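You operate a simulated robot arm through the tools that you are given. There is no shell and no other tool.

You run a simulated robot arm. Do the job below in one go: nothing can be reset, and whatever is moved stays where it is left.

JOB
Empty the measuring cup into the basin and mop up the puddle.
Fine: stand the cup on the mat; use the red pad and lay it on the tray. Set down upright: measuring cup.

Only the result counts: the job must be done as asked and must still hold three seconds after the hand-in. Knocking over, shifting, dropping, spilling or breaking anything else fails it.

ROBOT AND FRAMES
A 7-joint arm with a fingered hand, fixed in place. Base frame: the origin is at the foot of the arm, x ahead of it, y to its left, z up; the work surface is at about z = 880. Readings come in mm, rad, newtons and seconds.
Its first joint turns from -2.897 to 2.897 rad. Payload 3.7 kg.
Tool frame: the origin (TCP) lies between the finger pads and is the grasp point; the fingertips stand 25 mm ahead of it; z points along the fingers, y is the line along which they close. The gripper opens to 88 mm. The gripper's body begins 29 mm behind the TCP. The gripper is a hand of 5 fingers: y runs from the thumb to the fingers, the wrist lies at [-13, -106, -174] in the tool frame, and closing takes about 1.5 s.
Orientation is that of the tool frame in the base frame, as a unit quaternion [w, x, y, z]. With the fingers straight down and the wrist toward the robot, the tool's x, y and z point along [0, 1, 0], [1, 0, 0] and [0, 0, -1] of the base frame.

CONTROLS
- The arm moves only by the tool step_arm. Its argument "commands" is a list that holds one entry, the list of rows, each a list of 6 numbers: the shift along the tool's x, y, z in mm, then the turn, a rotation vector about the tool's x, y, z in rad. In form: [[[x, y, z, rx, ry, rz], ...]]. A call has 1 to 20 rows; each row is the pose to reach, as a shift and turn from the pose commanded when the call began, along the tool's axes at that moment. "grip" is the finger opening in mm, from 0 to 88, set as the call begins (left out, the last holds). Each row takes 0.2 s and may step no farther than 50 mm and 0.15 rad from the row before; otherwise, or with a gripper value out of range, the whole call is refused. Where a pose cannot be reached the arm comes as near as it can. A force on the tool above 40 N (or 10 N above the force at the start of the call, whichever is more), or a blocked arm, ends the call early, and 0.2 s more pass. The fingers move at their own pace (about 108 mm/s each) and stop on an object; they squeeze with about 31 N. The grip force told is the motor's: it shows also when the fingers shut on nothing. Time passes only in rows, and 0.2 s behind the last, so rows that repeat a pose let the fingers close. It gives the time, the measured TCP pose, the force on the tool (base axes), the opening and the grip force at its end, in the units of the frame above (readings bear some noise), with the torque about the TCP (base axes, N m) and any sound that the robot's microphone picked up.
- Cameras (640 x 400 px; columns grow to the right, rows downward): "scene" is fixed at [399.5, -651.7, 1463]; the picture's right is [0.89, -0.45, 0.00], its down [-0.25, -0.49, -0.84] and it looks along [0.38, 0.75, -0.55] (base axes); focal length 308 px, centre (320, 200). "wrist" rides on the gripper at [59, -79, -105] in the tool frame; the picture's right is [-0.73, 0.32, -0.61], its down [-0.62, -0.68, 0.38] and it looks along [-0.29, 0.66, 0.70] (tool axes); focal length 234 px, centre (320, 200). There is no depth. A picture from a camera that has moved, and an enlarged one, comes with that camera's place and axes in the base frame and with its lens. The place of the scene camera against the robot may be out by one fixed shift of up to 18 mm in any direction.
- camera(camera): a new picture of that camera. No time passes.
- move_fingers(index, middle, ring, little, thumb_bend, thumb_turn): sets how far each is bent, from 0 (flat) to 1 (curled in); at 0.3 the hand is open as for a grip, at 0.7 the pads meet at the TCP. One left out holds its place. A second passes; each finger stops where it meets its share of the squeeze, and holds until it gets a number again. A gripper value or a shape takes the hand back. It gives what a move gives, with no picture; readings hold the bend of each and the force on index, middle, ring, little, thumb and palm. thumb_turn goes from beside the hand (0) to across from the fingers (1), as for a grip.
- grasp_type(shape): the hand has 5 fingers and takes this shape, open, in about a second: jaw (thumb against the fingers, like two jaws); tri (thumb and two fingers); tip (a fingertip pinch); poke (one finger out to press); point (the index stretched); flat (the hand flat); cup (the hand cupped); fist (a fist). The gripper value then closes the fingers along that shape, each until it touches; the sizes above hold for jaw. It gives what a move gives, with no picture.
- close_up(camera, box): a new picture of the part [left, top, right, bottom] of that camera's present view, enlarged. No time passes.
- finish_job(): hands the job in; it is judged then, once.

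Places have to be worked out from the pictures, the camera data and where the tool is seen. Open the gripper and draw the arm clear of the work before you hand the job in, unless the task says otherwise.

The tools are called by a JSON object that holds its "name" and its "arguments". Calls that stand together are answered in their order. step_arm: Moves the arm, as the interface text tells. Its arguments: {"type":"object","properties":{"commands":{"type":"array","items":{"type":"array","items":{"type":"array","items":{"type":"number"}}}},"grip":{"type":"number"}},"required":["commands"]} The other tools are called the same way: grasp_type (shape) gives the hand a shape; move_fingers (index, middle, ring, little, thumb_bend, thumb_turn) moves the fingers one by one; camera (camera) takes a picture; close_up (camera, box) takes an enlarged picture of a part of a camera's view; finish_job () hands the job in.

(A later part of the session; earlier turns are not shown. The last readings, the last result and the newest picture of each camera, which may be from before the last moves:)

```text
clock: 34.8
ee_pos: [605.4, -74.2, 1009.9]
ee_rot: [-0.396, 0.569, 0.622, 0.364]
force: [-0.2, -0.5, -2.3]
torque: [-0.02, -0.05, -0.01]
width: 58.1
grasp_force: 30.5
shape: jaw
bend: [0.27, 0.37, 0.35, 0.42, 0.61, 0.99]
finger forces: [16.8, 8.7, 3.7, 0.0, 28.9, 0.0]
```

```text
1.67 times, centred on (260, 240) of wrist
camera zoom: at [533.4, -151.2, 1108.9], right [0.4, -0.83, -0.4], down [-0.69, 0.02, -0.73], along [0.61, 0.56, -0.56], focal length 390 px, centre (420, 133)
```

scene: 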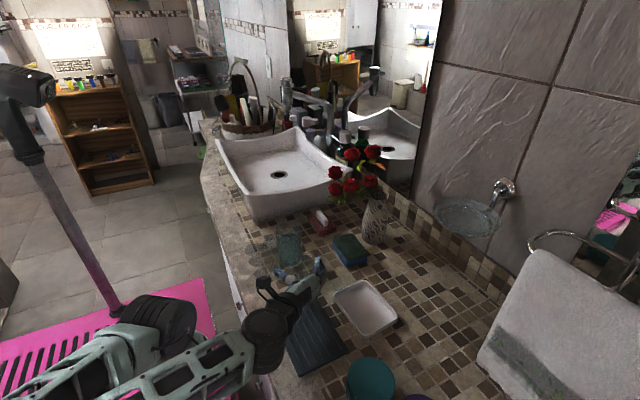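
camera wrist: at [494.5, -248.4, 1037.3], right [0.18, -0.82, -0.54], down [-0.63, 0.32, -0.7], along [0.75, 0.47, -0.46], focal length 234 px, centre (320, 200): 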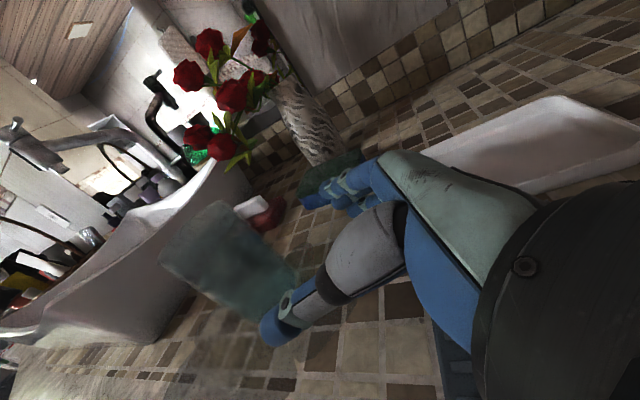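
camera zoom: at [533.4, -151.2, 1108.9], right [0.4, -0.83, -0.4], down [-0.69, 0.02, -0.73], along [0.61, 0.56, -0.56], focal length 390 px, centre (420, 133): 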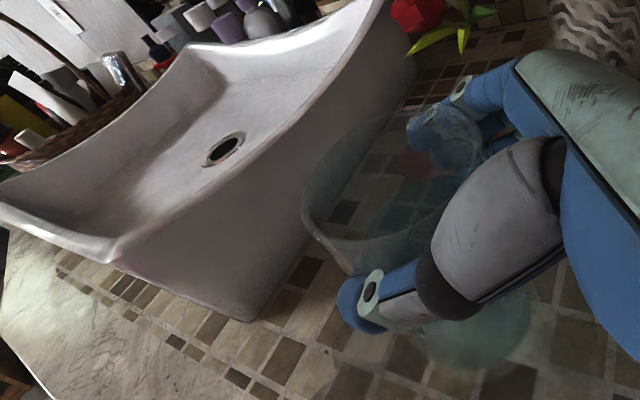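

The cup is up (weight ≈ 0.23 kg) and steady. I raise it straight up another 150 mm with gentle acceleration.

{"name": "step_arm", "arguments": {"commands": [[[9, 0, -4.2, 0, 0, 0], [25, 0, -11.7, 0, 0, 0], [45, 0, -21, 0, 0, 0], [66, 0, -31, 0, 0, 0], [88, 0, -41, 0, 0, 0], [108, 0, -50.5, 0, 0, 0], [124, 0, -58, 0, 0, 0], [133, 0, -62.2, 0, 0, 0], [136, 0, -63.6, 0, 0, 0], [136, 0, -63.6, 0, 0, 0]]]}}

{"name": "camera", "arguments": {"camera": "scene"}}

{"name": "camera", "arguments": {"camera": "wrist"}}

```text
clock: 37.0
ee_pos: [604.5, -76.5, 1159.7]
ee_rot: [-0.396, 0.57, 0.622, 0.362]
force: [0.7, -0.1, -2.6]
torque: [-0.01, 0.0, 0.0]
width: 58.4
grasp_force: 31.8
shape: jaw
bend: [0.27, 0.37, 0.35, 0.42, 0.61, 0.99]
finger forces: [16.8, 8.5, 3.7, 0.0, 28.9, 0.1]
```

```text
taken
```

scene: 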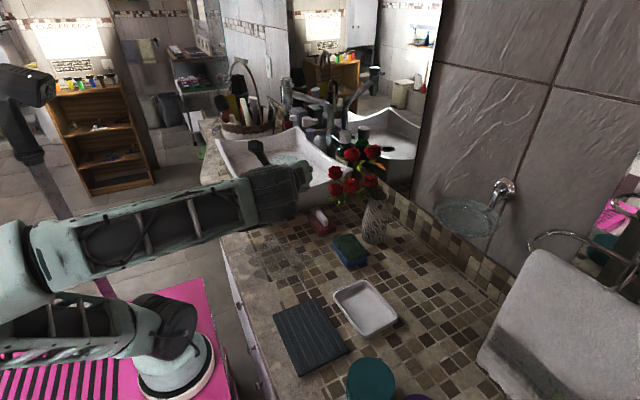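

```text
taken
camera wrist: at [532.9, -152.0, 1257.7], right [0.4, -0.83, -0.4], down [-0.69, 0.02, -0.73], along [0.61, 0.56, -0.56], focal length 234 px, centre (320, 200)
```

wrist: 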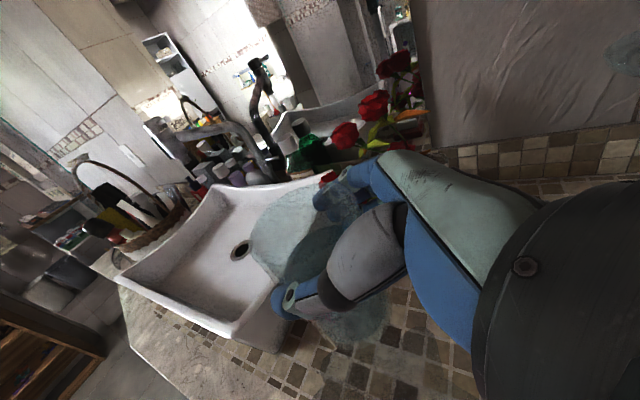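

Cup lifted clear. Now I carry it over the basin to about (650,263,1160), easing in/out and yawing −50° back to the rehearsed pouring heading.

{"name": "step_arm", "arguments": {"commands": [[[2.8, 1.5, 6.1, -0.016, 0, 0.007], [9.9, 5.2, 21.2, -0.055, 0, 0.026], [19.9, 10.4, 42.5, -0.111, 0, 0.052], [31.2, 16.4, 66.7, -0.174, 0, 0.081], [44, 23.1, 94.1, -0.245, 0, 0.115], [58.1, 30.5, 124.4, -0.324, 0, 0.152], [72.3, 37.9, 154.7, -0.403, 0, 0.189], [86.5, 45.4, 185.1, -0.483, 0, 0.226], [100.7, 52.8, 215.4, -0.562, 0, 0.263], [113.4, 59.5, 242.7, -0.633, 0, 0.296], [124.8, 65.5, 267, -0.696, 0, 0.326], [133.3, 69.9, 285.2, -0.744, 0, 0.348], [139, 72.9, 297.3, -0.775, 0, 0.363], [141.8, 74.4, 303.4, -0.791, 0, 0.37], [141.8, 74.4, 303.4, -0.791, 0, 0.37], [141.8, 74.4, 303.4, -0.791, 0, 0.37]]]}}

{"name": "camera", "arguments": {"camera": "scene"}}

{"name": "camera", "arguments": {"camera": "wrist"}}

```text
clock: 40.4
ee_pos: [645.5, 259.7, 1157.4]
ee_rot: [-0.241, 0.778, 0.32, 0.484]
force: [0.6, 0.0, -2.2]
torque: [-0.03, 0.02, -0.01]
width: 57.6
grasp_force: 30.8
shape: jaw
bend: [0.27, 0.37, 0.35, 0.42, 0.62, 0.99]
finger forces: [16.3, 9.0, 3.8, 0.0, 28.9, 0.1]
```

```text
taken
```

scene: 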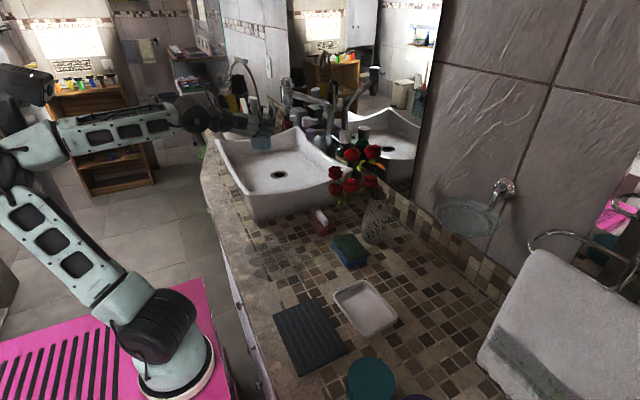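

```text
taken
camera wrist: at [544.3, 258.1, 1260.2], right [-0.36, -0.83, -0.43], down [-0.47, 0.56, -0.68], along [0.8, -0.05, -0.6], focal length 234 px, centre (320, 200)
```

wrist: 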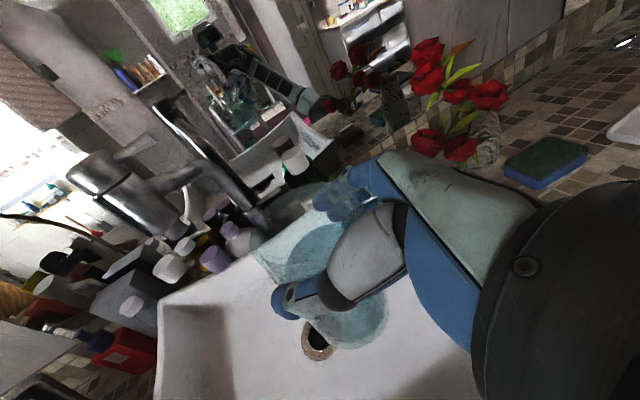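

Cup held steady over the basin, well clear of the faucet. I now roll to about 117° while lowering 50 mm so the water falls into the bowl, and hold.

{"name": "step_arm", "arguments": {"commands": [[[-5.7, 0, 2.7, 0.051, 0, 0.109], [-11.3, 0, 5.3, 0.102, 0, 0.217], [-17, 0, 8, 0.152, 0, 0.326], [-22.6, 0, 10.6, 0.203, 0, 0.435], [-28.3, 0, 13.3, 0.254, 0, 0.544], [-34, 0, 15.9, 0.305, 0, 0.652], [-39.6, 0, 18.6, 0.355, 0, 0.761], [-45.3, 0, 21.2, 0.406, 0, 0.87], [-45.3, 0, 21.2, 0.457, 0, 0.978], [-45.3, 0, 21.2, 0.508, 0, 1.087], [-45.3, 0, 21.2, 0.558, 0, 1.196], [-45.3, 0, 21.2, 0.609, 0, 1.305], [-45.3, 0, 21.2, 0.66, 0, 1.413], [-45.3, 0, 21.2, 0.711, 0, 1.522], [-45.3, 0, 21.2, 0.761, 0, 1.631], [-45.3, 0, 21.2, 0.812, 0, 1.74], [-45.3, 0, 21.2, 0.863, 0, 1.848], [-45.3, 0, 21.2, 0.863, 0, 1.848], [-45.3, 0, 21.2, 0.863, 0, 1.848], [-45.3, 0, 21.2, 0.863, 0, 1.848]]]}}

{"name": "close_up", "arguments": {"camera": "scene", "box": [180, 70, 380, 195]}}

{"name": "camera", "arguments": {"camera": "wrist"}}

```text
clock: 44.6
ee_pos: [651.3, 263.7, 1109.8]
ee_rot: [0.772, -0.583, 0.254, 0.015]
force: [-0.6, 0.5, -1.8]
torque: [-0.03, -0.01, 0.01]
width: 57.6
grasp_force: 31.0
shape: jaw
bend: [0.28, 0.37, 0.35, 0.42, 0.62, 0.99]
finger forces: [17.9, 8.7, 3.5, 0.0, 29.7, 0.0]
```

```text
3.20 times, centred on (280, 132) of scene
camera zoom: at [399.5, -651.7, 1463.0], right [0.89, -0.45, 0.0], down [-0.25, -0.49, -0.84], along [0.38, 0.75, -0.55], focal length 985 px, centre (448, 416)
```

zoom: 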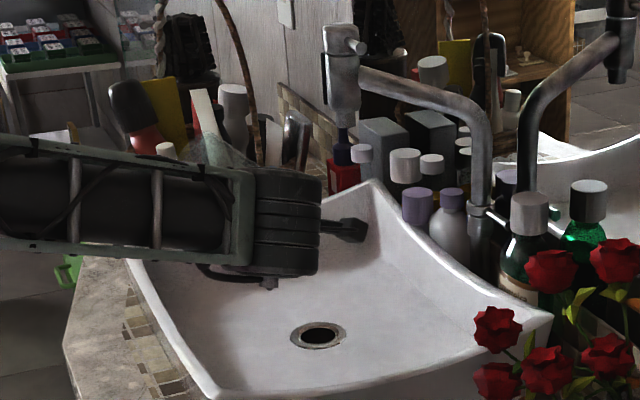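

```text
taken
camera wrist: at [687.9, 128.4, 1136.8], right [-0.96, -0.25, -0.11], down [-0.18, 0.3, 0.94], along [-0.2, 0.92, -0.33], focal length 234 px, centre (320, 200)
```

wrist: 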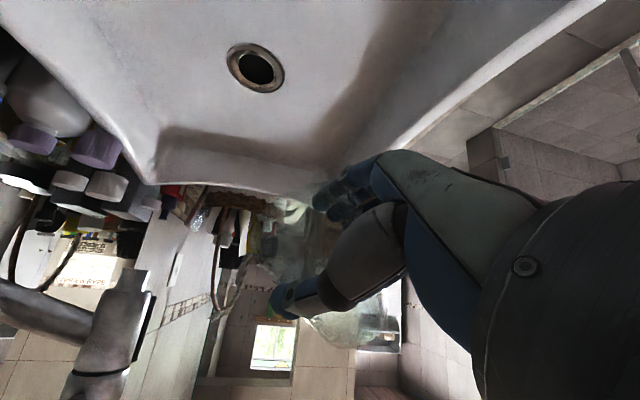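

Tilt is 117°. I zoom in to see whether any liquid remains in the cup.

{"name": "close_up", "arguments": {"camera": "wrist", "box": [240, 150, 440, 370]}}

{"name": "close_up", "arguments": {"camera": "scene", "box": [220, 100, 320, 170]}}

```text
1.82 times, centred on (340, 260) of wrist
camera zoom: at [687.9, 128.4, 1136.8], right [-0.96, -0.25, -0.11], down [-0.18, 0.3, 0.94], along [-0.2, 0.92, -0.33], focal length 426 px, centre (284, 91)
```

zoom: 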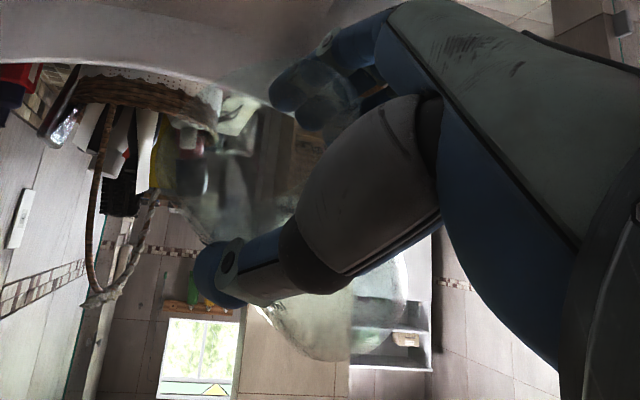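

```text
5.71 times, centred on (270, 135) of scene
camera zoom: at [399.5, -651.7, 1463.0], right [0.89, -0.45, 0.0], down [-0.25, -0.49, -0.84], along [0.38, 0.75, -0.55], focal length 1759 px, centre (606, 571)
```

zoom: 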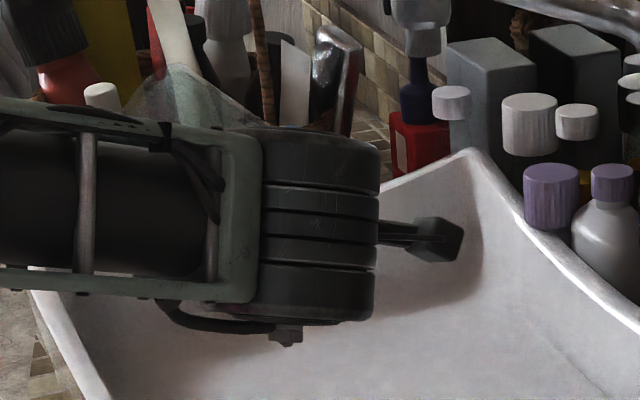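

The cup now looks clear, without the teal water. To be sure it is fully drained I tilt about 14° further and hold for a while.

{"name": "step_arm", "arguments": {"commands": [[[0, 0, 0, 0.053, 0, 0.113], [0, 0, 0, 0.106, 0, 0.226], [0, 0, 0, 0.106, 0, 0.226], [0, 0, 0, 0.106, 0, 0.226], [0, 0, 0, 0.106, 0, 0.226], [0, 0, 0, 0.106, 0, 0.226], [0, 0, 0, 0.106, 0, 0.226], [0, 0, 0, 0.106, 0, 0.226], [0, 0, 0, 0.106, 0, 0.226], [0, 0, 0, 0.106, 0, 0.226]]]}}

```text
clock: 46.8
ee_pos: [649.9, 264.1, 1108.9]
ee_rot: [0.795, -0.509, 0.319, 0.087]
force: [0.0, -0.3, -0.9]
torque: [-0.02, -0.01, 0.01]
width: 57.6
grasp_force: 31.2
shape: jaw
bend: [0.28, 0.37, 0.35, 0.42, 0.62, 0.99]
finger forces: [17.8, 8.6, 3.4, 0.0, 29.5, 0.0]
```

Load dropped to about 0.9 N, so the cup is empty. I roll back upright.

{"name": "step_arm", "arguments": {"commands": [[[0, 0, 0, -0.057, 0, -0.122], [0, 0, 0, -0.114, 0, -0.244], [0, 0, 0, -0.171, 0, -0.366], [0, 0, 0, -0.228, 0, -0.488], [0, 0, 0, -0.285, 0, -0.61], [0, 0, 0, -0.342, 0, -0.732], [0, 0, 0, -0.399, 0, -0.854], [0, 0, 0, -0.456, 0, -0.976], [0, 0, 0, -0.513, 0, -1.098], [0, 0, 0, -0.57, 0, -1.22], [0, 0, 0, -0.627, 0, -1.342], [0, 0, 0, -0.684, 0, -1.464], [0, 0, 0, -0.741, 0, -1.586], [0, 0, 0, -0.798, 0, -1.708], [0, 0, 0, -0.855, 0, -1.83], [0, 0, 0, -0.912, 0, -1.952], [0, 0, 0, -0.969, 0, -2.074], [0, 0, 0, -0.969, 0, -2.074], [0, 0, 0, -0.969, 0, -2.074]]]}}

{"name": "close_up", "arguments": {"camera": "scene", "box": [180, 70, 380, 195]}}

{"name": "close_up", "arguments": {"camera": "wrist", "box": [200, 150, 440, 370]}}

```text
clock: 50.8
ee_pos: [651.0, 265.1, 1109.1]
ee_rot: [-0.205, 0.78, 0.322, 0.496]
force: [0.0, -0.9, -1.3]
torque: [0.0, 0.04, -0.01]
width: 57.4
grasp_force: 30.8
shape: jaw
bend: [0.28, 0.37, 0.35, 0.42, 0.62, 0.99]
finger forces: [16.8, 8.7, 3.6, 0.0, 29.3, 0.0]
```

```text
3.20 times, centred on (280, 132) of scene
camera zoom: at [399.5, -651.7, 1463.0], right [0.89, -0.45, 0.0], down [-0.25, -0.49, -0.84], along [0.38, 0.75, -0.55], focal length 985 px, centre (448, 416)
```

zoom: 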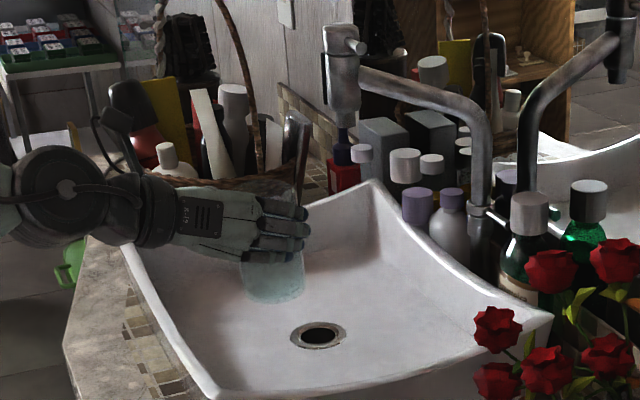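

```text
1.82 times, centred on (320, 260) of wrist
camera zoom: at [545.2, 271.3, 1208.2], right [-0.38, -0.83, -0.4], down [-0.42, 0.54, -0.73], along [0.82, -0.11, -0.56], focal length 426 px, centre (320, 91)
```

zoom: 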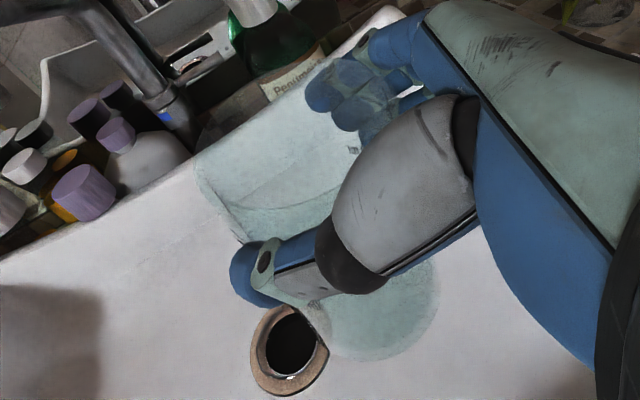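

The cup is empty and the basin area undisturbed. The mat recomputes to x 507–612, y −355…−208 (centre ≈ (560,−281)); I raise the cup and carry it to above the mat, yawing +30° on the way.

{"name": "step_arm", "arguments": {"commands": [[[21, 0, -10, 0, 0, 0], [42, 0, -20, 0, 0, 0], [63.4, 0, -29.6, 0, 0, 0], [57.5, 9.8, -42.1, 0.014, 0, -0.007], [45.9, 29.4, -67.2, 0.043, 0, -0.02], [30.3, 55.5, -100.7, 0.081, 0, -0.038], [14.7, 81.7, -134.1, 0.119, 0, -0.055], [-1, 107.8, -167.5, 0.156, 0, -0.073], [-16.6, 133.9, -201, 0.194, 0, -0.091], [-32.2, 160, -234.4, 0.232, 0, -0.109], [-47.8, 186.2, -267.9, 0.27, 0, -0.126], [-63.4, 212.3, -301.3, 0.308, 0, -0.144], [-79, 238.4, -334.7, 0.346, 0, -0.162], [-94.6, 264.5, -368.2, 0.384, 0, -0.179], [-110.2, 290.7, -401.6, 0.422, 0, -0.197], [-121.9, 310.3, -426.7, 0.45, 0, -0.21], [-128.7, 321.7, -441.3, 0.467, 0, -0.218], [-131.6, 326.6, -447.6, 0.474, 0, -0.2215], [-131.6, 326.6, -447.6, 0.474, 0, -0.2215]]]}}

{"name": "camera", "arguments": {"camera": "scene"}}

{"name": "camera", "arguments": {"camera": "wrist"}}

```text
clock: 54.8
ee_pos: [553.6, -292.8, 1178.0]
ee_rot: [-0.326, 0.67, 0.512, 0.426]
force: [-1.0, 0.3, -0.9]
torque: [-0.02, -0.03, -0.03]
width: 57.1
grasp_force: 31.6
shape: jaw
bend: [0.28, 0.37, 0.36, 0.42, 0.62, 0.99]
finger forces: [16.3, 8.8, 3.5, 0.0, 28.8, 0.1]
```

```text
taken
```

scene: 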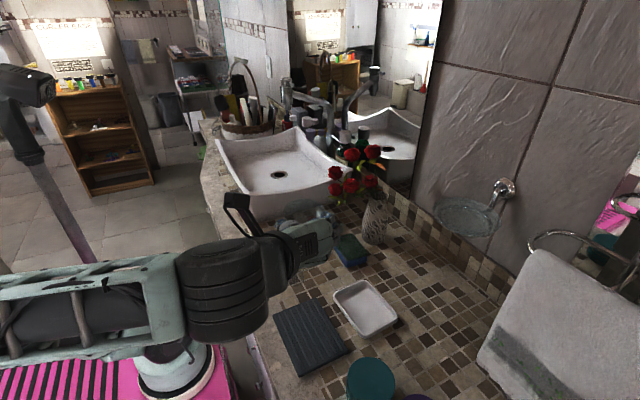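

```text
taken
camera wrist: at [459.8, -339.9, 1277.0], right [0.09, -0.91, -0.4], down [-0.64, 0.26, -0.73], along [0.77, 0.32, -0.56], focal length 234 px, centre (320, 200)
```

wrist: 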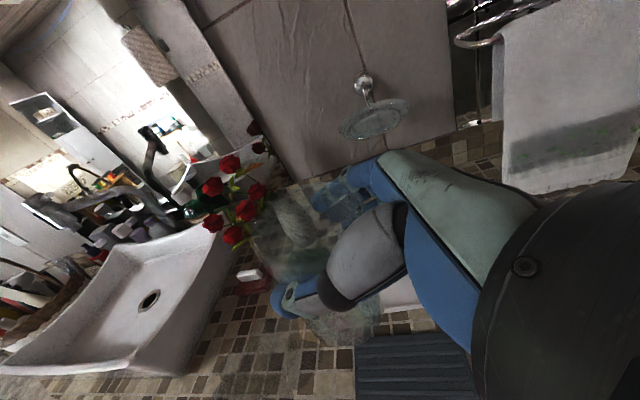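

Cup axis now projects to about (557,−281) over the mat, and the wrist view confirms the mat corner at ≈(615,−211). I descend to TCP z≈1000 with a +3 mm x correction.

{"name": "step_arm", "arguments": {"commands": [[[-18, 0.4, 8.4, 0, 0, 0], [-45, 0.9, 21, 0, 0, 0], [-77, 1.5, 36, 0, 0, 0], [-109, 2, 51, 0, 0, 0], [-136, 2.5, 63.6, 0, 0, 0], [-153, 2.8, 71.6, 0, 0, 0], [-161, 2.9, 76, 0, 0, 0], [-161, 2.9, 76, 0, 0, 0], [-161, 2.9, 76, 0, 0, 0]]]}}

{"name": "close_up", "arguments": {"camera": "scene", "box": [220, 260, 420, 400]}}

{"name": "camera", "arguments": {"camera": "wrist"}}

```text
clock: 56.8
ee_pos: [555.4, -293.2, 1002.4]
ee_rot: [-0.327, 0.669, 0.513, 0.428]
force: [0.5, 0.0, -0.4]
torque: [0.01, -0.01, -0.03]
width: 57.3
grasp_force: 30.9
shape: jaw
bend: [0.28, 0.37, 0.36, 0.42, 0.62, 0.99]
finger forces: [16.4, 8.9, 3.5, 0.0, 28.9, 0.0]
```

```text
2.86 times, centred on (320, 330) of scene
camera zoom: at [399.5, -651.7, 1463.0], right [0.89, -0.45, 0.0], down [-0.25, -0.49, -0.84], along [0.38, 0.75, -0.55], focal length 879 px, centre (320, -171)
```

zoom: 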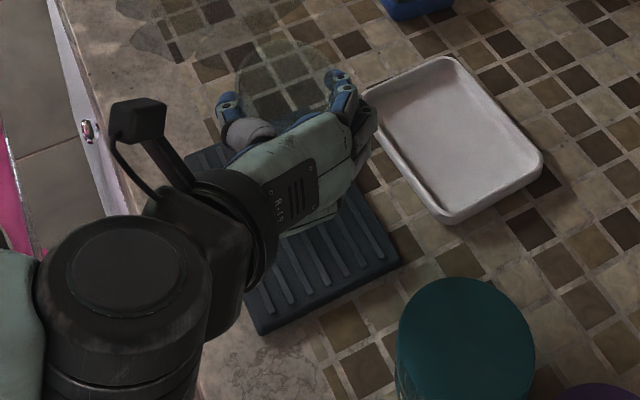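

```text
taken
camera wrist: at [461.3, -340.4, 1100.3], right [0.09, -0.91, -0.4], down [-0.64, 0.26, -0.73], along [0.77, 0.32, -0.56], focal length 234 px, centre (320, 200)
```

wrist: 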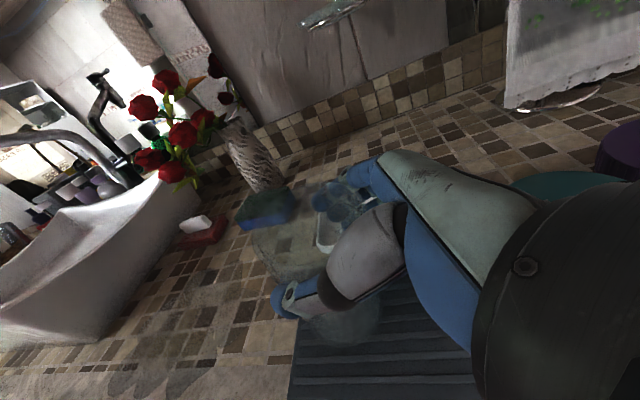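

The cup hangs about 20 mm above the middle of the mat. I lower slowly, first 17 mm, reading the force.

{"name": "step_arm", "arguments": {"commands": [[[-5.1, 0, 2.4, 0, 0, 0], [-10.3, 0, 4.8, 0, 0, 0], [-15.4, 0, 7.2, 0, 0, 0], [-15.4, 0, 7.2, 0, 0, 0], [-15.4, 0, 7.2, 0, 0, 0]]]}}

{"name": "step_arm", "arguments": {"commands": [[[-1.8, 0, 0.8, 0, 0, 0], [-3.6, 0, 1.7, 0, 0, 0], [-5.4, 0, 2.5, 0, 0, 0], [-5.4, 0, 2.5, 0, 0, 0]]]}}

{"name": "close_up", "arguments": {"camera": "wrist", "box": [220, 240, 460, 400]}}

```text
clock: 58.0
ee_pos: [557.3, -293.1, 984.9]
ee_rot: [-0.327, 0.67, 0.513, 0.426]
force: [-0.2, 0.7, -0.9]
torque: [-0.04, 0.0, 0.02]
width: 57.1
grasp_force: 30.9
shape: jaw
bend: [0.28, 0.37, 0.36, 0.42, 0.62, 0.99]
finger forces: [16.2, 8.9, 3.5, 0.0, 28.8, 0.0]
```

```text
clock: 59.0
ee_pos: [557.1, -291.4, 979.6]
ee_rot: [-0.327, 0.669, 0.513, 0.426]
force: [4.4, 4.1, 20.1]
torque: [0.12, -0.52, 0.03]
width: 57.2
grasp_force: 30.8
shape: jaw
bend: [0.73, 0.37, 0.35, 0.42, 0.62, 0.97]
finger forces: [19.8, 9.5, 4.0, 0.1, 28.9, 0.0]
```

```text
2.50 times, centred on (340, 320) of wrist
camera zoom: at [461.9, -339.1, 1077.9], right [0.09, -0.91, -0.4], down [-0.64, 0.26, -0.73], along [0.77, 0.32, -0.56], focal length 585 px, centre (270, -100)
```

zoom: 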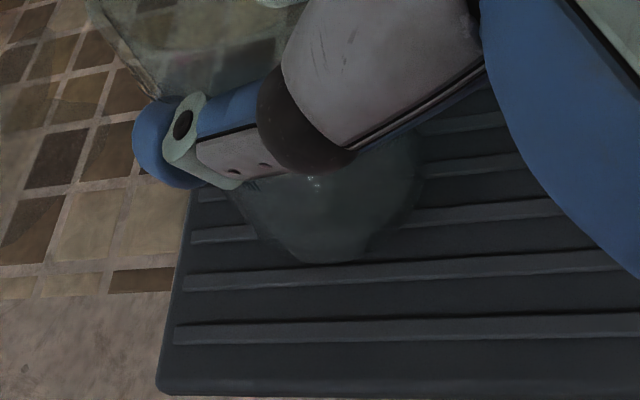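

The cup has met the mat (20 N up), and the index reading changed. I look closely before releasing.

{"name": "close_up", "arguments": {"camera": "scene", "box": [260, 260, 360, 330]}}

{"name": "close_up", "arguments": {"camera": "wrist", "box": [200, 130, 440, 330]}}

```text
5.71 times, centred on (310, 295) of scene
camera zoom: at [399.5, -651.7, 1463.0], right [0.89, -0.45, 0.0], down [-0.25, -0.49, -0.84], along [0.38, 0.75, -0.55], focal length 1759 px, centre (377, -343)
```

zoom: 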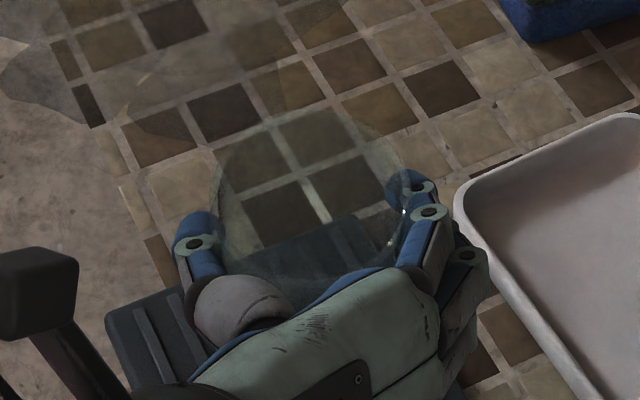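

```text
2.00 times, centred on (320, 230) of wrist
camera zoom: at [461.9, -339.1, 1077.9], right [0.09, -0.91, -0.4], down [-0.64, 0.26, -0.73], along [0.77, 0.32, -0.56], focal length 468 px, centre (320, 140)
```

zoom: 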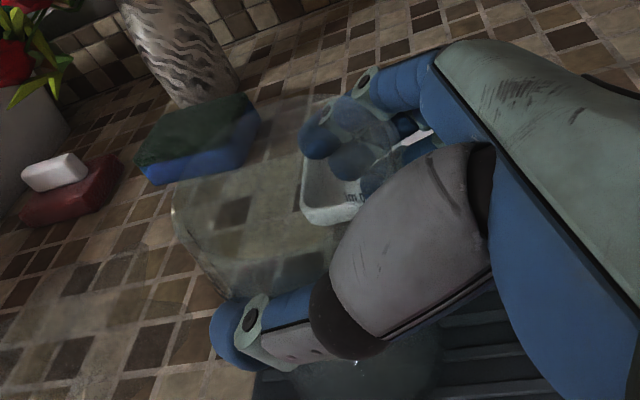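

The cup still looks upright in the hand and is standing on the mat. I ease up 1.5 mm to relieve the pressing force.

{"name": "step_arm", "arguments": {"commands": [[[0.7, 0, -0.3, 0, 0, 0], [1.4, 0, -0.6, 0, 0, 0], [1.4, 0, -0.6, 0, 0, 0]]]}}

```text
clock: 59.8
ee_pos: [555.4, -292.6, 980.0]
ee_rot: [-0.326, 0.67, 0.512, 0.427]
force: [4.3, 2.5, 14.7]
torque: [0.03, -0.52, 0.07]
width: 57.0
grasp_force: 31.1
shape: jaw
bend: [0.73, 0.37, 0.35, 0.42, 0.62, 0.97]
finger forces: [19.1, 10.0, 4.2, 0.0, 29.1, 0.0]
```

Still 15 N of push; I ease up another 2.5 mm.

{"name": "step_arm", "arguments": {"commands": [[[1.1, 0, -0.5, 0, 0, 0], [2.3, 0, -1.1, 0, 0, 0], [2.3, 0, -1.1, 0, 0, 0]]]}}

```text
clock: 60.6
ee_pos: [555.6, -292.8, 982.1]
ee_rot: [-0.327, 0.67, 0.513, 0.426]
force: [3.3, 0.9, 7.4]
torque: [0.0, -0.31, 0.03]
width: 57.3
grasp_force: 31.0
shape: jaw
bend: [0.73, 0.37, 0.35, 0.42, 0.62, 0.98]
finger forces: [18.1, 10.2, 4.3, 0.0, 29.9, 0.1]
```

Force falls linearly (7 N now); about 2 mm more will leave the cup just resting on the mat.

{"name": "step_arm", "arguments": {"commands": [[[0.9, 0, -0.4, 0, 0, 0], [1.8, 0, -0.85, 0, 0, 0], [1.8, 0, -0.85, 0, 0, 0]]]}}

{"name": "close_up", "arguments": {"camera": "wrist", "box": [220, 240, 460, 400]}}

```text
clock: 61.4
ee_pos: [556.5, -294.3, 984.9]
ee_rot: [-0.327, 0.669, 0.513, 0.426]
force: [-0.5, 0.8, -0.4]
torque: [-0.01, 0.0, 0.0]
width: 57.4
grasp_force: 30.9
shape: jaw
bend: [0.28, 0.37, 0.35, 0.42, 0.62, 0.98]
finger forces: [17.0, 9.8, 3.7, 0.0, 30.4, 0.1]
```

```text
2.50 times, centred on (340, 320) of wrist
camera zoom: at [461.7, -340.0, 1082.6], right [0.09, -0.91, -0.4], down [-0.64, 0.26, -0.73], along [0.77, 0.32, -0.56], focal length 585 px, centre (270, -100)
```

zoom: 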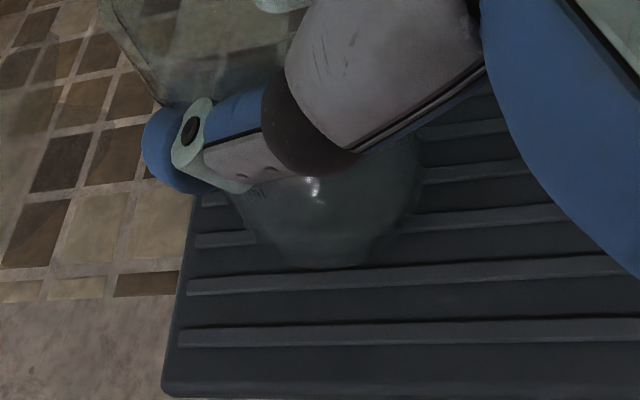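

Contact starts at TCP z ≈ 984, so the cup is now within a millimetre of the mat. I lower 0.9 mm to a light touch.

{"name": "step_arm", "arguments": {"commands": [[[-0.4, 0, 0.2, 0, 0, 0], [-0.8, 0, 0.38, 0, 0, 0], [-0.8, 0, 0.38, 0, 0, 0]]]}}

```text
clock: 62.2
ee_pos: [555.7, -293.4, 982.8]
ee_rot: [-0.326, 0.67, 0.512, 0.427]
force: [-0.1, -0.3, -0.3]
torque: [0.0, -0.04, -0.02]
width: 57.3
grasp_force: 31.2
shape: jaw
bend: [0.28, 0.37, 0.35, 0.42, 0.62, 0.98]
finger forces: [16.9, 9.9, 3.7, 0.0, 30.4, 0.0]
```

Still no load; another 0.8 mm down.

{"name": "step_arm", "arguments": {"commands": [[[-0.4, 0, 0.2, 0, 0, 0], [-0.7, 0, 0.33, 0, 0, 0], [-0.7, 0, 0.33, 0, 0, 0]]]}}

```text
clock: 63.0
ee_pos: [558.3, -292.0, 983.3]
ee_rot: [-0.327, 0.669, 0.513, 0.427]
force: [0.1, 0.2, 1.6]
torque: [0.0, 0.0, -0.01]
width: 57.4
grasp_force: 31.2
shape: jaw
bend: [0.28, 0.37, 0.36, 0.42, 0.62, 0.98]
finger forces: [17.5, 9.6, 3.6, 0.0, 30.3, 0.0]
```

Light contact (net +1.6 N): the cup is resting on the mat. I open the hand and hold still.

{"name": "step_arm", "arguments": {"commands": [[[0, 0, 0, 0, 0, 0], [0, 0, 0, 0, 0, 0], [0, 0, 0, 0, 0, 0], [0, 0, 0, 0, 0, 0], [0, 0, 0, 0, 0, 0], [0, 0, 0, 0, 0, 0], [0, 0, 0, 0, 0, 0]]], "grip": 88}}

{"name": "close_up", "arguments": {"camera": "wrist", "box": [200, 130, 480, 390]}}

{"name": "close_up", "arguments": {"camera": "scene", "box": [240, 240, 380, 330]}}

```text
clock: 64.6
ee_pos: [557.5, -292.3, 983.1]
ee_rot: [-0.327, 0.67, 0.513, 0.426]
force: [-0.2, 0.4, -0.1]
torque: [-0.01, 0.0, 0.02]
width: 87.2
grasp_force: 0.0
shape: jaw
bend: [0.3, 0.3, 0.3, 0.3, 0.3, 0.98]
finger forces: [0.1, 0.0, 0.0, 0.1, 0.0, 0.0]
```

```text
1.54 times, centred on (340, 260) of wrist
camera zoom: at [462.8, -339.3, 1081.5], right [0.09, -0.91, -0.4], down [-0.64, 0.26, -0.73], along [0.77, 0.32, -0.56], focal length 360 px, centre (289, 108)
```

zoom: 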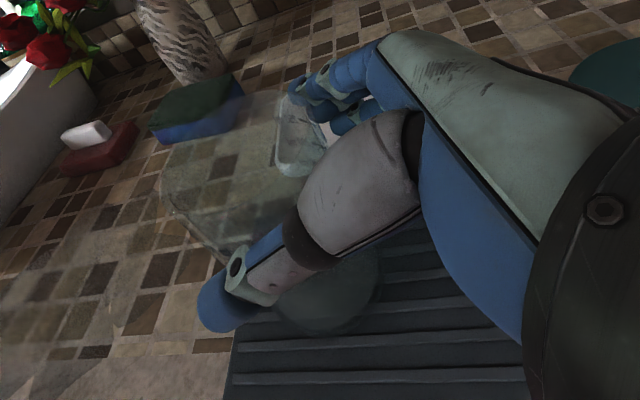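

```text
4.44 times, centred on (310, 285) of scene
camera zoom: at [399.5, -651.7, 1463.0], right [0.89, -0.45, 0.0], down [-0.25, -0.49, -0.84], along [0.38, 0.75, -0.55], focal length 1368 px, centre (364, -178)
```

zoom: 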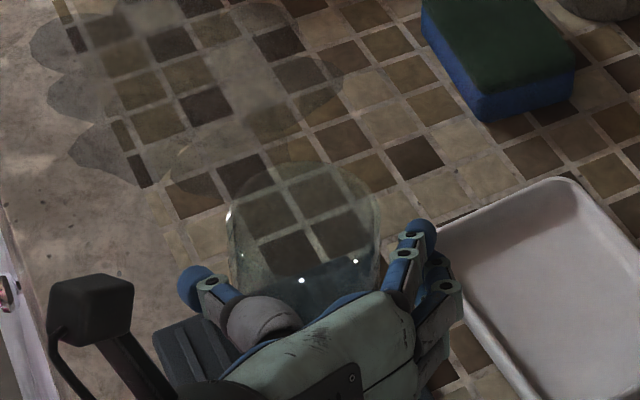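

Cup is free and standing upright. I retract straight back along the finger direction (back and up), which also clears the teal jar.

{"name": "step_arm", "arguments": {"commands": [[[0, 0, -8, 0, 0, 0], [0, 0, -20, 0, 0, 0], [0, 0, -35, 0, 0, 0], [0, 0, -55, 0, 0, 0], [0, 0, -75, 0, 0, 0], [0, 0, -95, 0, 0, 0], [0, 0, -115, 0, 0, 0], [0, 0, -115, 0, 0, 0]]]}}

{"name": "camera", "arguments": {"camera": "wrist"}}

{"name": "close_up", "arguments": {"camera": "scene", "box": [220, 230, 420, 355]}}

```text
clock: 66.4
ee_pos: [528.9, -394.7, 1031.5]
ee_rot: [-0.326, 0.67, 0.513, 0.426]
force: [0.4, -0.2, -1.0]
torque: [0.0, 0.0, 0.02]
width: 87.5
grasp_force: 0.1
shape: jaw
bend: [0.3, 0.3, 0.3, 0.3, 0.3, 0.98]
finger forces: [0.0, 0.0, 0.0, 0.0, 0.0, 0.0]
```

```text
taken
camera wrist: at [435.3, -440.1, 1130.6], right [0.09, -0.91, -0.4], down [-0.64, 0.26, -0.73], along [0.77, 0.32, -0.56], focal length 234 px, centre (320, 200)
```

wrist: 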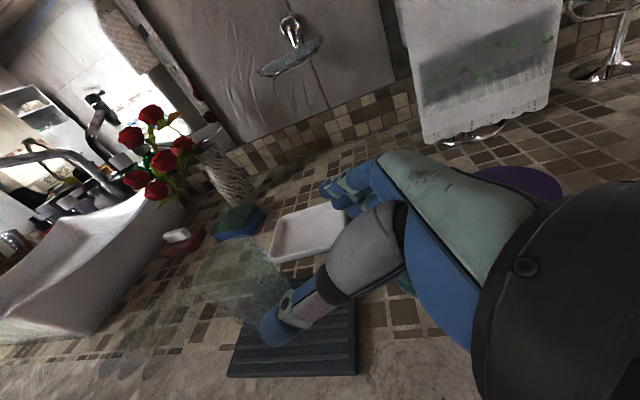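

```text
3.20 times, centred on (320, 292) of scene
camera zoom: at [399.5, -651.7, 1463.0], right [0.89, -0.45, 0.0], down [-0.25, -0.49, -0.84], along [0.38, 0.75, -0.55], focal length 985 px, centre (320, -96)
```

zoom: 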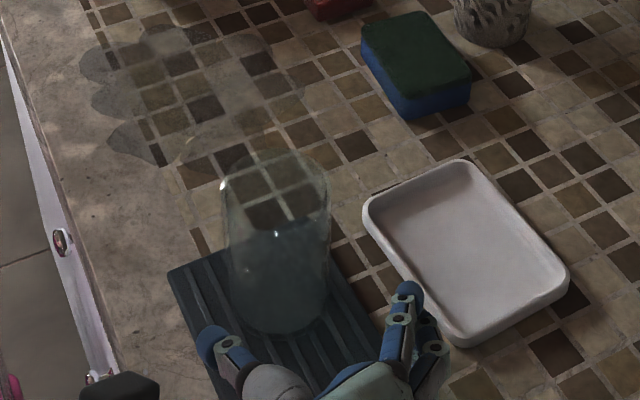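

The empty cup stands upright on the mat. Now I raise the hand and undo the yaw and pitch to get back to the straight-down posture for the pad.

{"name": "step_arm", "arguments": {"commands": [[[30, 0, -14, 0.04, 0, -0.018], [62, 0, -29, 0.08, 0, -0.037], [93, 0, -43, 0.12, 0, -0.055], [124, 0, -58, 0.16, 0, -0.074], [154, 0, -72, 0.2, 0, -0.092], [154, 0, -72, 0.237, 0, -0.111], [154, 0, -72, 0.237, 0, -0.111]]]}}

{"name": "step_arm", "arguments": {"commands": [[[8, 10, 18, 0, -0.142, 0], [16, 20, 36, 0, -0.284, 0], [24, 30, 54, 0, -0.426, 0], [32, 40, 72, 0, -0.568, 0], [40, 50, 90, 0, -0.71, 0], [48, 60, 108, 0, -0.852, 0], [56, 70, 126, 0, -0.994, 0], [64, 80, 144, 0, -1.134, 0], [64, 80, 144, 0, -1.134, 0]]]}}

```text
clock: 68.0
ee_pos: [530.0, -394.0, 1201.9]
ee_rot: [-0.379, 0.597, 0.596, 0.381]
force: [0.7, 0.3, 0.0]
torque: [-0.02, 0.0, 0.01]
width: 87.8
grasp_force: 0.0
shape: jaw
bend: [0.3, 0.3, 0.3, 0.3, 0.3, 0.98]
finger forces: [0.1, 0.0, 0.0, 0.0, 0.1, 0.1]
```

```text
clock: 70.0
ee_pos: [611.4, -235.2, 1199.1]
ee_rot: [0.001, 0.708, 0.706, 0.0]
force: [-0.3, -0.1, 0.8]
torque: [0.02, 0.02, -0.02]
width: 87.8
grasp_force: 0.0
shape: jaw
bend: [0.3, 0.3, 0.3, 0.3, 0.3, 0.98]
finger forces: [0.0, 0.0, 0.0, 0.0, 0.0, 0.0]
```

Back to the straight-down posture. I move to (600,40,1150) to look at the red pad and the roses from close by.

{"name": "step_arm", "arguments": {"commands": [[[45, -2, 8, 0, 0, 0], [90, -4, 16, 0, 0, 0], [135, -6, 24, 0, 0, 0], [180, -8, 32, 0, 0, 0], [228, -10, 40, 0, 0, 0], [275, -11, 49, 0, 0, 0], [275, -11, 49, 0, 0, 0], [275, -11, 49, 0, 0, 0]]]}}

{"name": "camera", "arguments": {"camera": "wrist"}}

{"name": "close_up", "arguments": {"camera": "wrist", "box": [160, 80, 400, 240]}}

{"name": "camera", "arguments": {"camera": "scene"}}

```text
clock: 71.8
ee_pos: [596.1, 37.8, 1148.3]
ee_rot: [0.0, 0.707, 0.707, 0.0]
force: [-0.3, -0.1, -0.1]
torque: [-0.01, 0.01, 0.02]
width: 87.6
grasp_force: 0.1
shape: jaw
bend: [0.3, 0.3, 0.3, 0.3, 0.3, 0.98]
finger forces: [0.1, 0.0, 0.0, 0.1, 0.0, 0.0]
```

```text
taken
camera wrist: at [518.3, 96.8, 1253.5], right [0.32, -0.73, 0.61], down [-0.68, -0.62, -0.38], along [0.66, -0.29, -0.7], focal length 234 px, centre (320, 200)
```

wrist: 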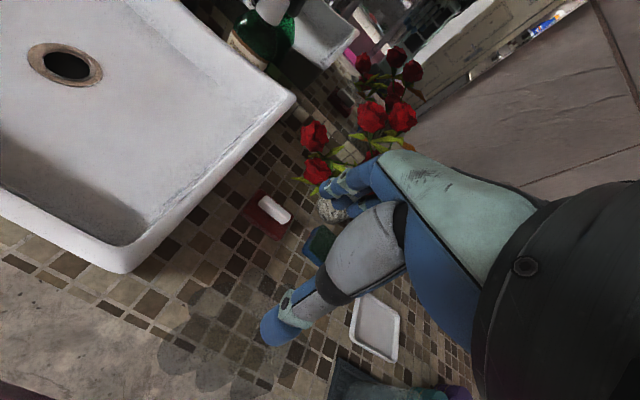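

```text
2.50 times, centred on (280, 160) of wrist
camera zoom: at [518.3, 96.8, 1253.5], right [0.32, -0.73, 0.61], down [-0.68, -0.62, -0.38], along [0.66, -0.29, -0.7], focal length 585 px, centre (420, 300)
```

zoom: 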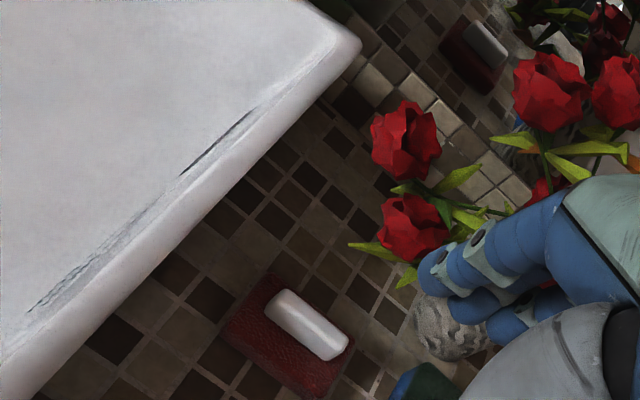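

```text
taken
```

scene: 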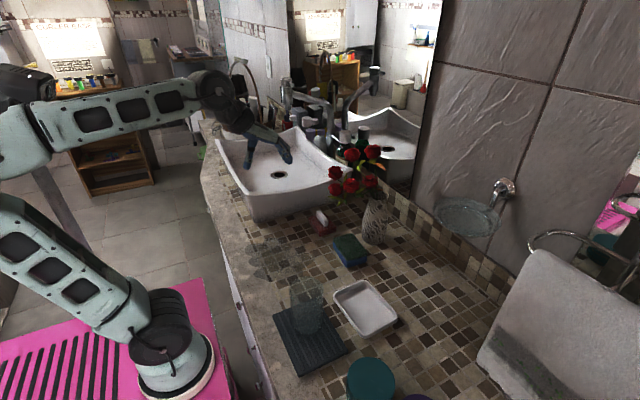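

Triangulation gives the pad centre ≈ (744,26) with its 55 mm grip bar along y (top ≈ 922), but a rose hangs at ≈(788,22,1013), so I must not straddle the bar from straight above. Instead I'll hook the fingertips just behind the bar from the robot side and draw the pad toward −x; first I go to (680,12,1000).

{"name": "step_arm", "arguments": {"commands": [[[-5, 17, 30, 0, 0, 0], [-10, 34, 60, 0, 0, 0], [-16, 51, 90, 0, 0, 0], [-21, 68, 120, 0, 0, 0], [-26, 84, 148, 0, 0, 0], [-26, 84, 148, 0, 0, 0], [-26, 84, 148, 0, 0, 0]]]}}

{"name": "close_up", "arguments": {"camera": "scene", "box": [250, 150, 410, 260]}}

{"name": "camera", "arguments": {"camera": "wrist"}}

```text
clock: 73.4
ee_pos: [683.6, 13.7, 998.1]
ee_rot: [0.0, 0.707, 0.707, 0.0]
force: [-1.1, -0.5, -1.6]
torque: [-0.01, -0.01, 0.0]
width: 87.9
grasp_force: 0.0
shape: jaw
bend: [0.3, 0.3, 0.3, 0.3, 0.3, 0.98]
finger forces: [0.0, 0.0, 0.0, 0.0, 0.0, 0.1]
```

```text
3.64 times, centred on (330, 205) of scene
camera zoom: at [399.5, -651.7, 1463.0], right [0.89, -0.45, 0.0], down [-0.25, -0.49, -0.84], along [0.38, 0.75, -0.55], focal length 1119 px, centre (284, 182)
```

zoom: 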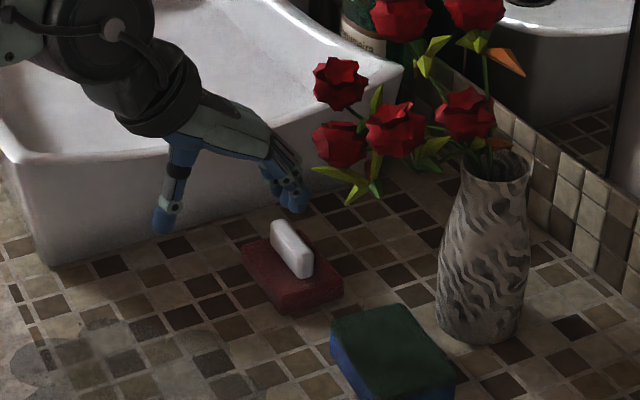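

```text
taken
camera wrist: at [605.3, 73.9, 1104.6], right [0.32, -0.73, 0.61], down [-0.68, -0.62, -0.38], along [0.66, -0.29, -0.7], focal length 234 px, centre (320, 200)
```

wrist: 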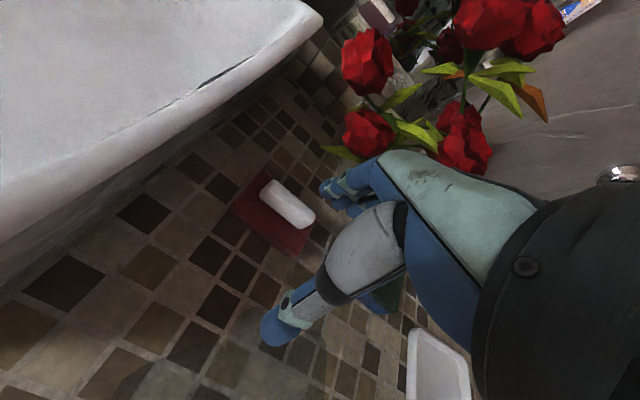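

The hand hangs clear of the roses, with the bar at ≈(745,27). I'll use a three-finger shape so ring and little fingers are folded away (the sponge is close to their side); switch to "tri" here and look.

{"name": "grasp_type", "arguments": {"shape": "tri"}}

{"name": "close_up", "arguments": {"camera": "scene", "box": [270, 170, 370, 240]}}

{"name": "camera", "arguments": {"camera": "wrist"}}

```text
clock: 74.3
ee_pos: [684.0, 14.7, 999.3]
ee_rot: [0.0, 0.708, 0.707, 0.0]
force: [-0.5, 0.0, -0.9]
torque: [0.01, -0.01, -0.04]
width: 87.6
grasp_force: 0.0
shape: tri
bend: [0.3, 0.3, 0.99, 0.99, 0.3, 0.98]
finger forces: [0.0, 0.0, 0.1, 0.1, 0.0, 0.0]
```

```text
5.71 times, centred on (320, 205) of scene
camera zoom: at [399.5, -651.7, 1463.0], right [0.89, -0.45, 0.0], down [-0.25, -0.49, -0.84], along [0.38, 0.75, -0.55], focal length 1759 px, centre (320, 171)
```

zoom: 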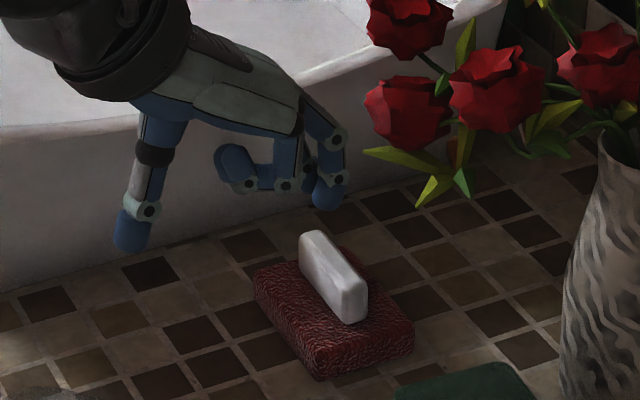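

```text
taken
camera wrist: at [605.3, 73.9, 1104.8], right [0.32, -0.73, 0.61], down [-0.68, -0.62, -0.38], along [0.66, -0.29, -0.7], focal length 234 px, centre (320, 200)
```

wrist: 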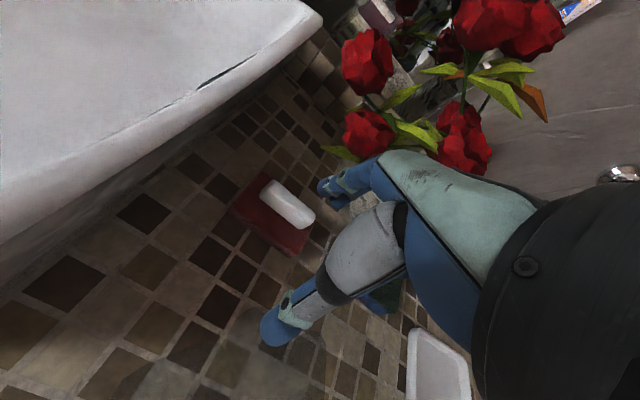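

In "tri" the ring and little fingers fold up out of the way. I shift to y≈−24 (beside the bar's near end, clear of the rose above), then go down with the two fingertips at x≈765, a few mm above the pad.

{"name": "step_arm", "arguments": {"commands": [[[-19, 0, 0, 0, 0, 0], [-38.7, 0, 0, 0, 0, 0], [-38.7, 7, 14, 0, 0, 0], [-38.7, 14, 28, 0, 0, 0], [-38.7, 21, 42, 0, 0, 0], [-38.7, 28, 56, 0, 0, 0], [-38.7, 28, 67, 0, 0, 0], [-38.7, 28, 67, 0, 0, 0], [-38.7, 28, 67, 0, 0, 0]]]}}

{"name": "close_up", "arguments": {"camera": "scene", "box": [270, 170, 370, 240]}}

{"name": "close_up", "arguments": {"camera": "wrist", "box": [200, 100, 440, 320]}}

```text
clock: 76.3
ee_pos: [711.2, -25.3, 934.9]
ee_rot: [0.0, 0.708, 0.706, -0.001]
force: [-0.2, -0.1, -0.3]
torque: [-0.01, 0.02, 0.0]
width: 87.6
grasp_force: 0.0
shape: tri
bend: [0.3, 0.3, 0.99, 0.99, 0.3, 0.98]
finger forces: [0.1, 0.0, 0.0, 0.0, 0.0, 0.0]
```

```text
5.71 times, centred on (320, 205) of scene
camera zoom: at [399.5, -651.7, 1463.0], right [0.89, -0.45, 0.0], down [-0.25, -0.49, -0.84], along [0.38, 0.75, -0.55], focal length 1759 px, centre (320, 171)
```

zoom: 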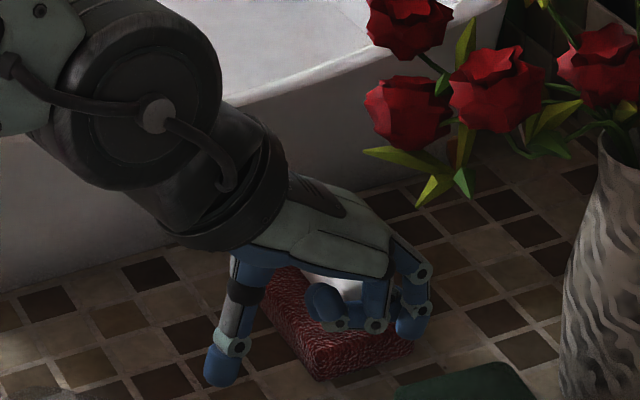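

```text
1.82 times, centred on (320, 210) of wrist
camera zoom: at [632.7, 33.4, 1040.5], right [0.32, -0.73, 0.61], down [-0.68, -0.62, -0.38], along [0.66, -0.29, -0.7], focal length 426 px, centre (320, 182)
```

zoom: 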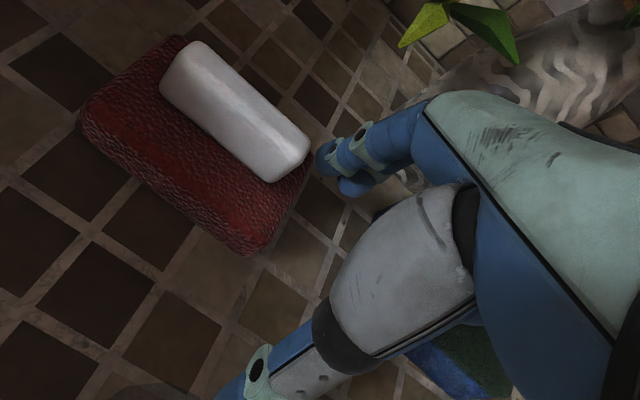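

The fingertips sit right beside the near end of the bar, clear of leaf and rose (leaf tip ≈ (782,−3,968)). I go 4 mm further in x, 5 mm down, then slide +y so both fingers are behind the bar.

{"name": "step_arm", "arguments": {"commands": [[[0, 4, 2.5, 0, 0, 0], [0, 5, 5, 0, 0, 0], [10, 5, 5, 0, 0, 0], [20, 5, 5, 0, 0, 0], [30, 5, 5, 0, 0, 0], [39, 5, 5, 0, 0, 0], [39, 5, 5, 0, 0, 0]]]}}

{"name": "close_up", "arguments": {"camera": "wrist", "box": [200, 100, 440, 320]}}

{"name": "close_up", "arguments": {"camera": "scene", "box": [270, 170, 370, 240]}}

```text
clock: 77.9
ee_pos: [717.6, 13.6, 929.9]
ee_rot: [0.0, 0.707, 0.707, 0.0]
force: [-0.1, -0.8, 0.3]
torque: [-0.02, 0.01, 0.0]
width: 87.4
grasp_force: 0.1
shape: tri
bend: [0.3, 0.3, 0.99, 0.99, 0.3, 0.98]
finger forces: [0.3, 0.1, 0.0, 0.0, 0.1, 0.1]
```

```text
1.82 times, centred on (320, 210) of wrist
camera zoom: at [639.3, 73.2, 1035.3], right [0.32, -0.73, 0.61], down [-0.68, -0.62, -0.38], along [0.66, -0.29, -0.7], focal length 426 px, centre (320, 182)
```

zoom: 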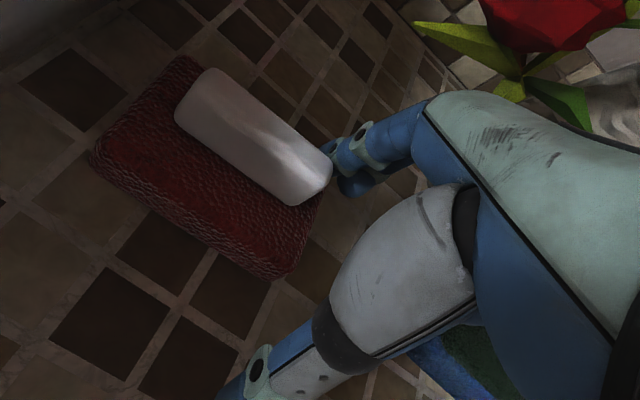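

```text
5.71 times, centred on (320, 205) of scene
camera zoom: at [399.5, -651.7, 1463.0], right [0.89, -0.45, 0.0], down [-0.25, -0.49, -0.84], along [0.38, 0.75, -0.55], focal length 1759 px, centre (320, 171)
```

zoom: 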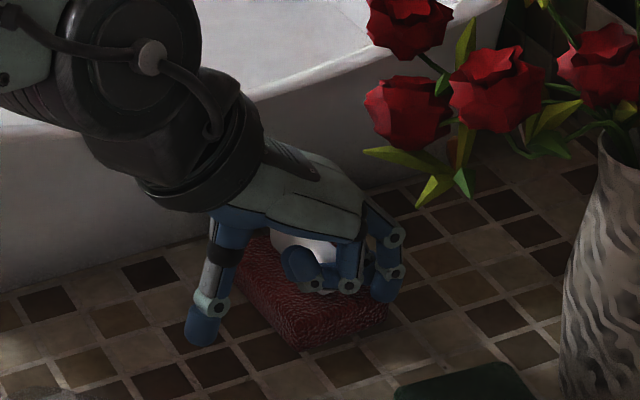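

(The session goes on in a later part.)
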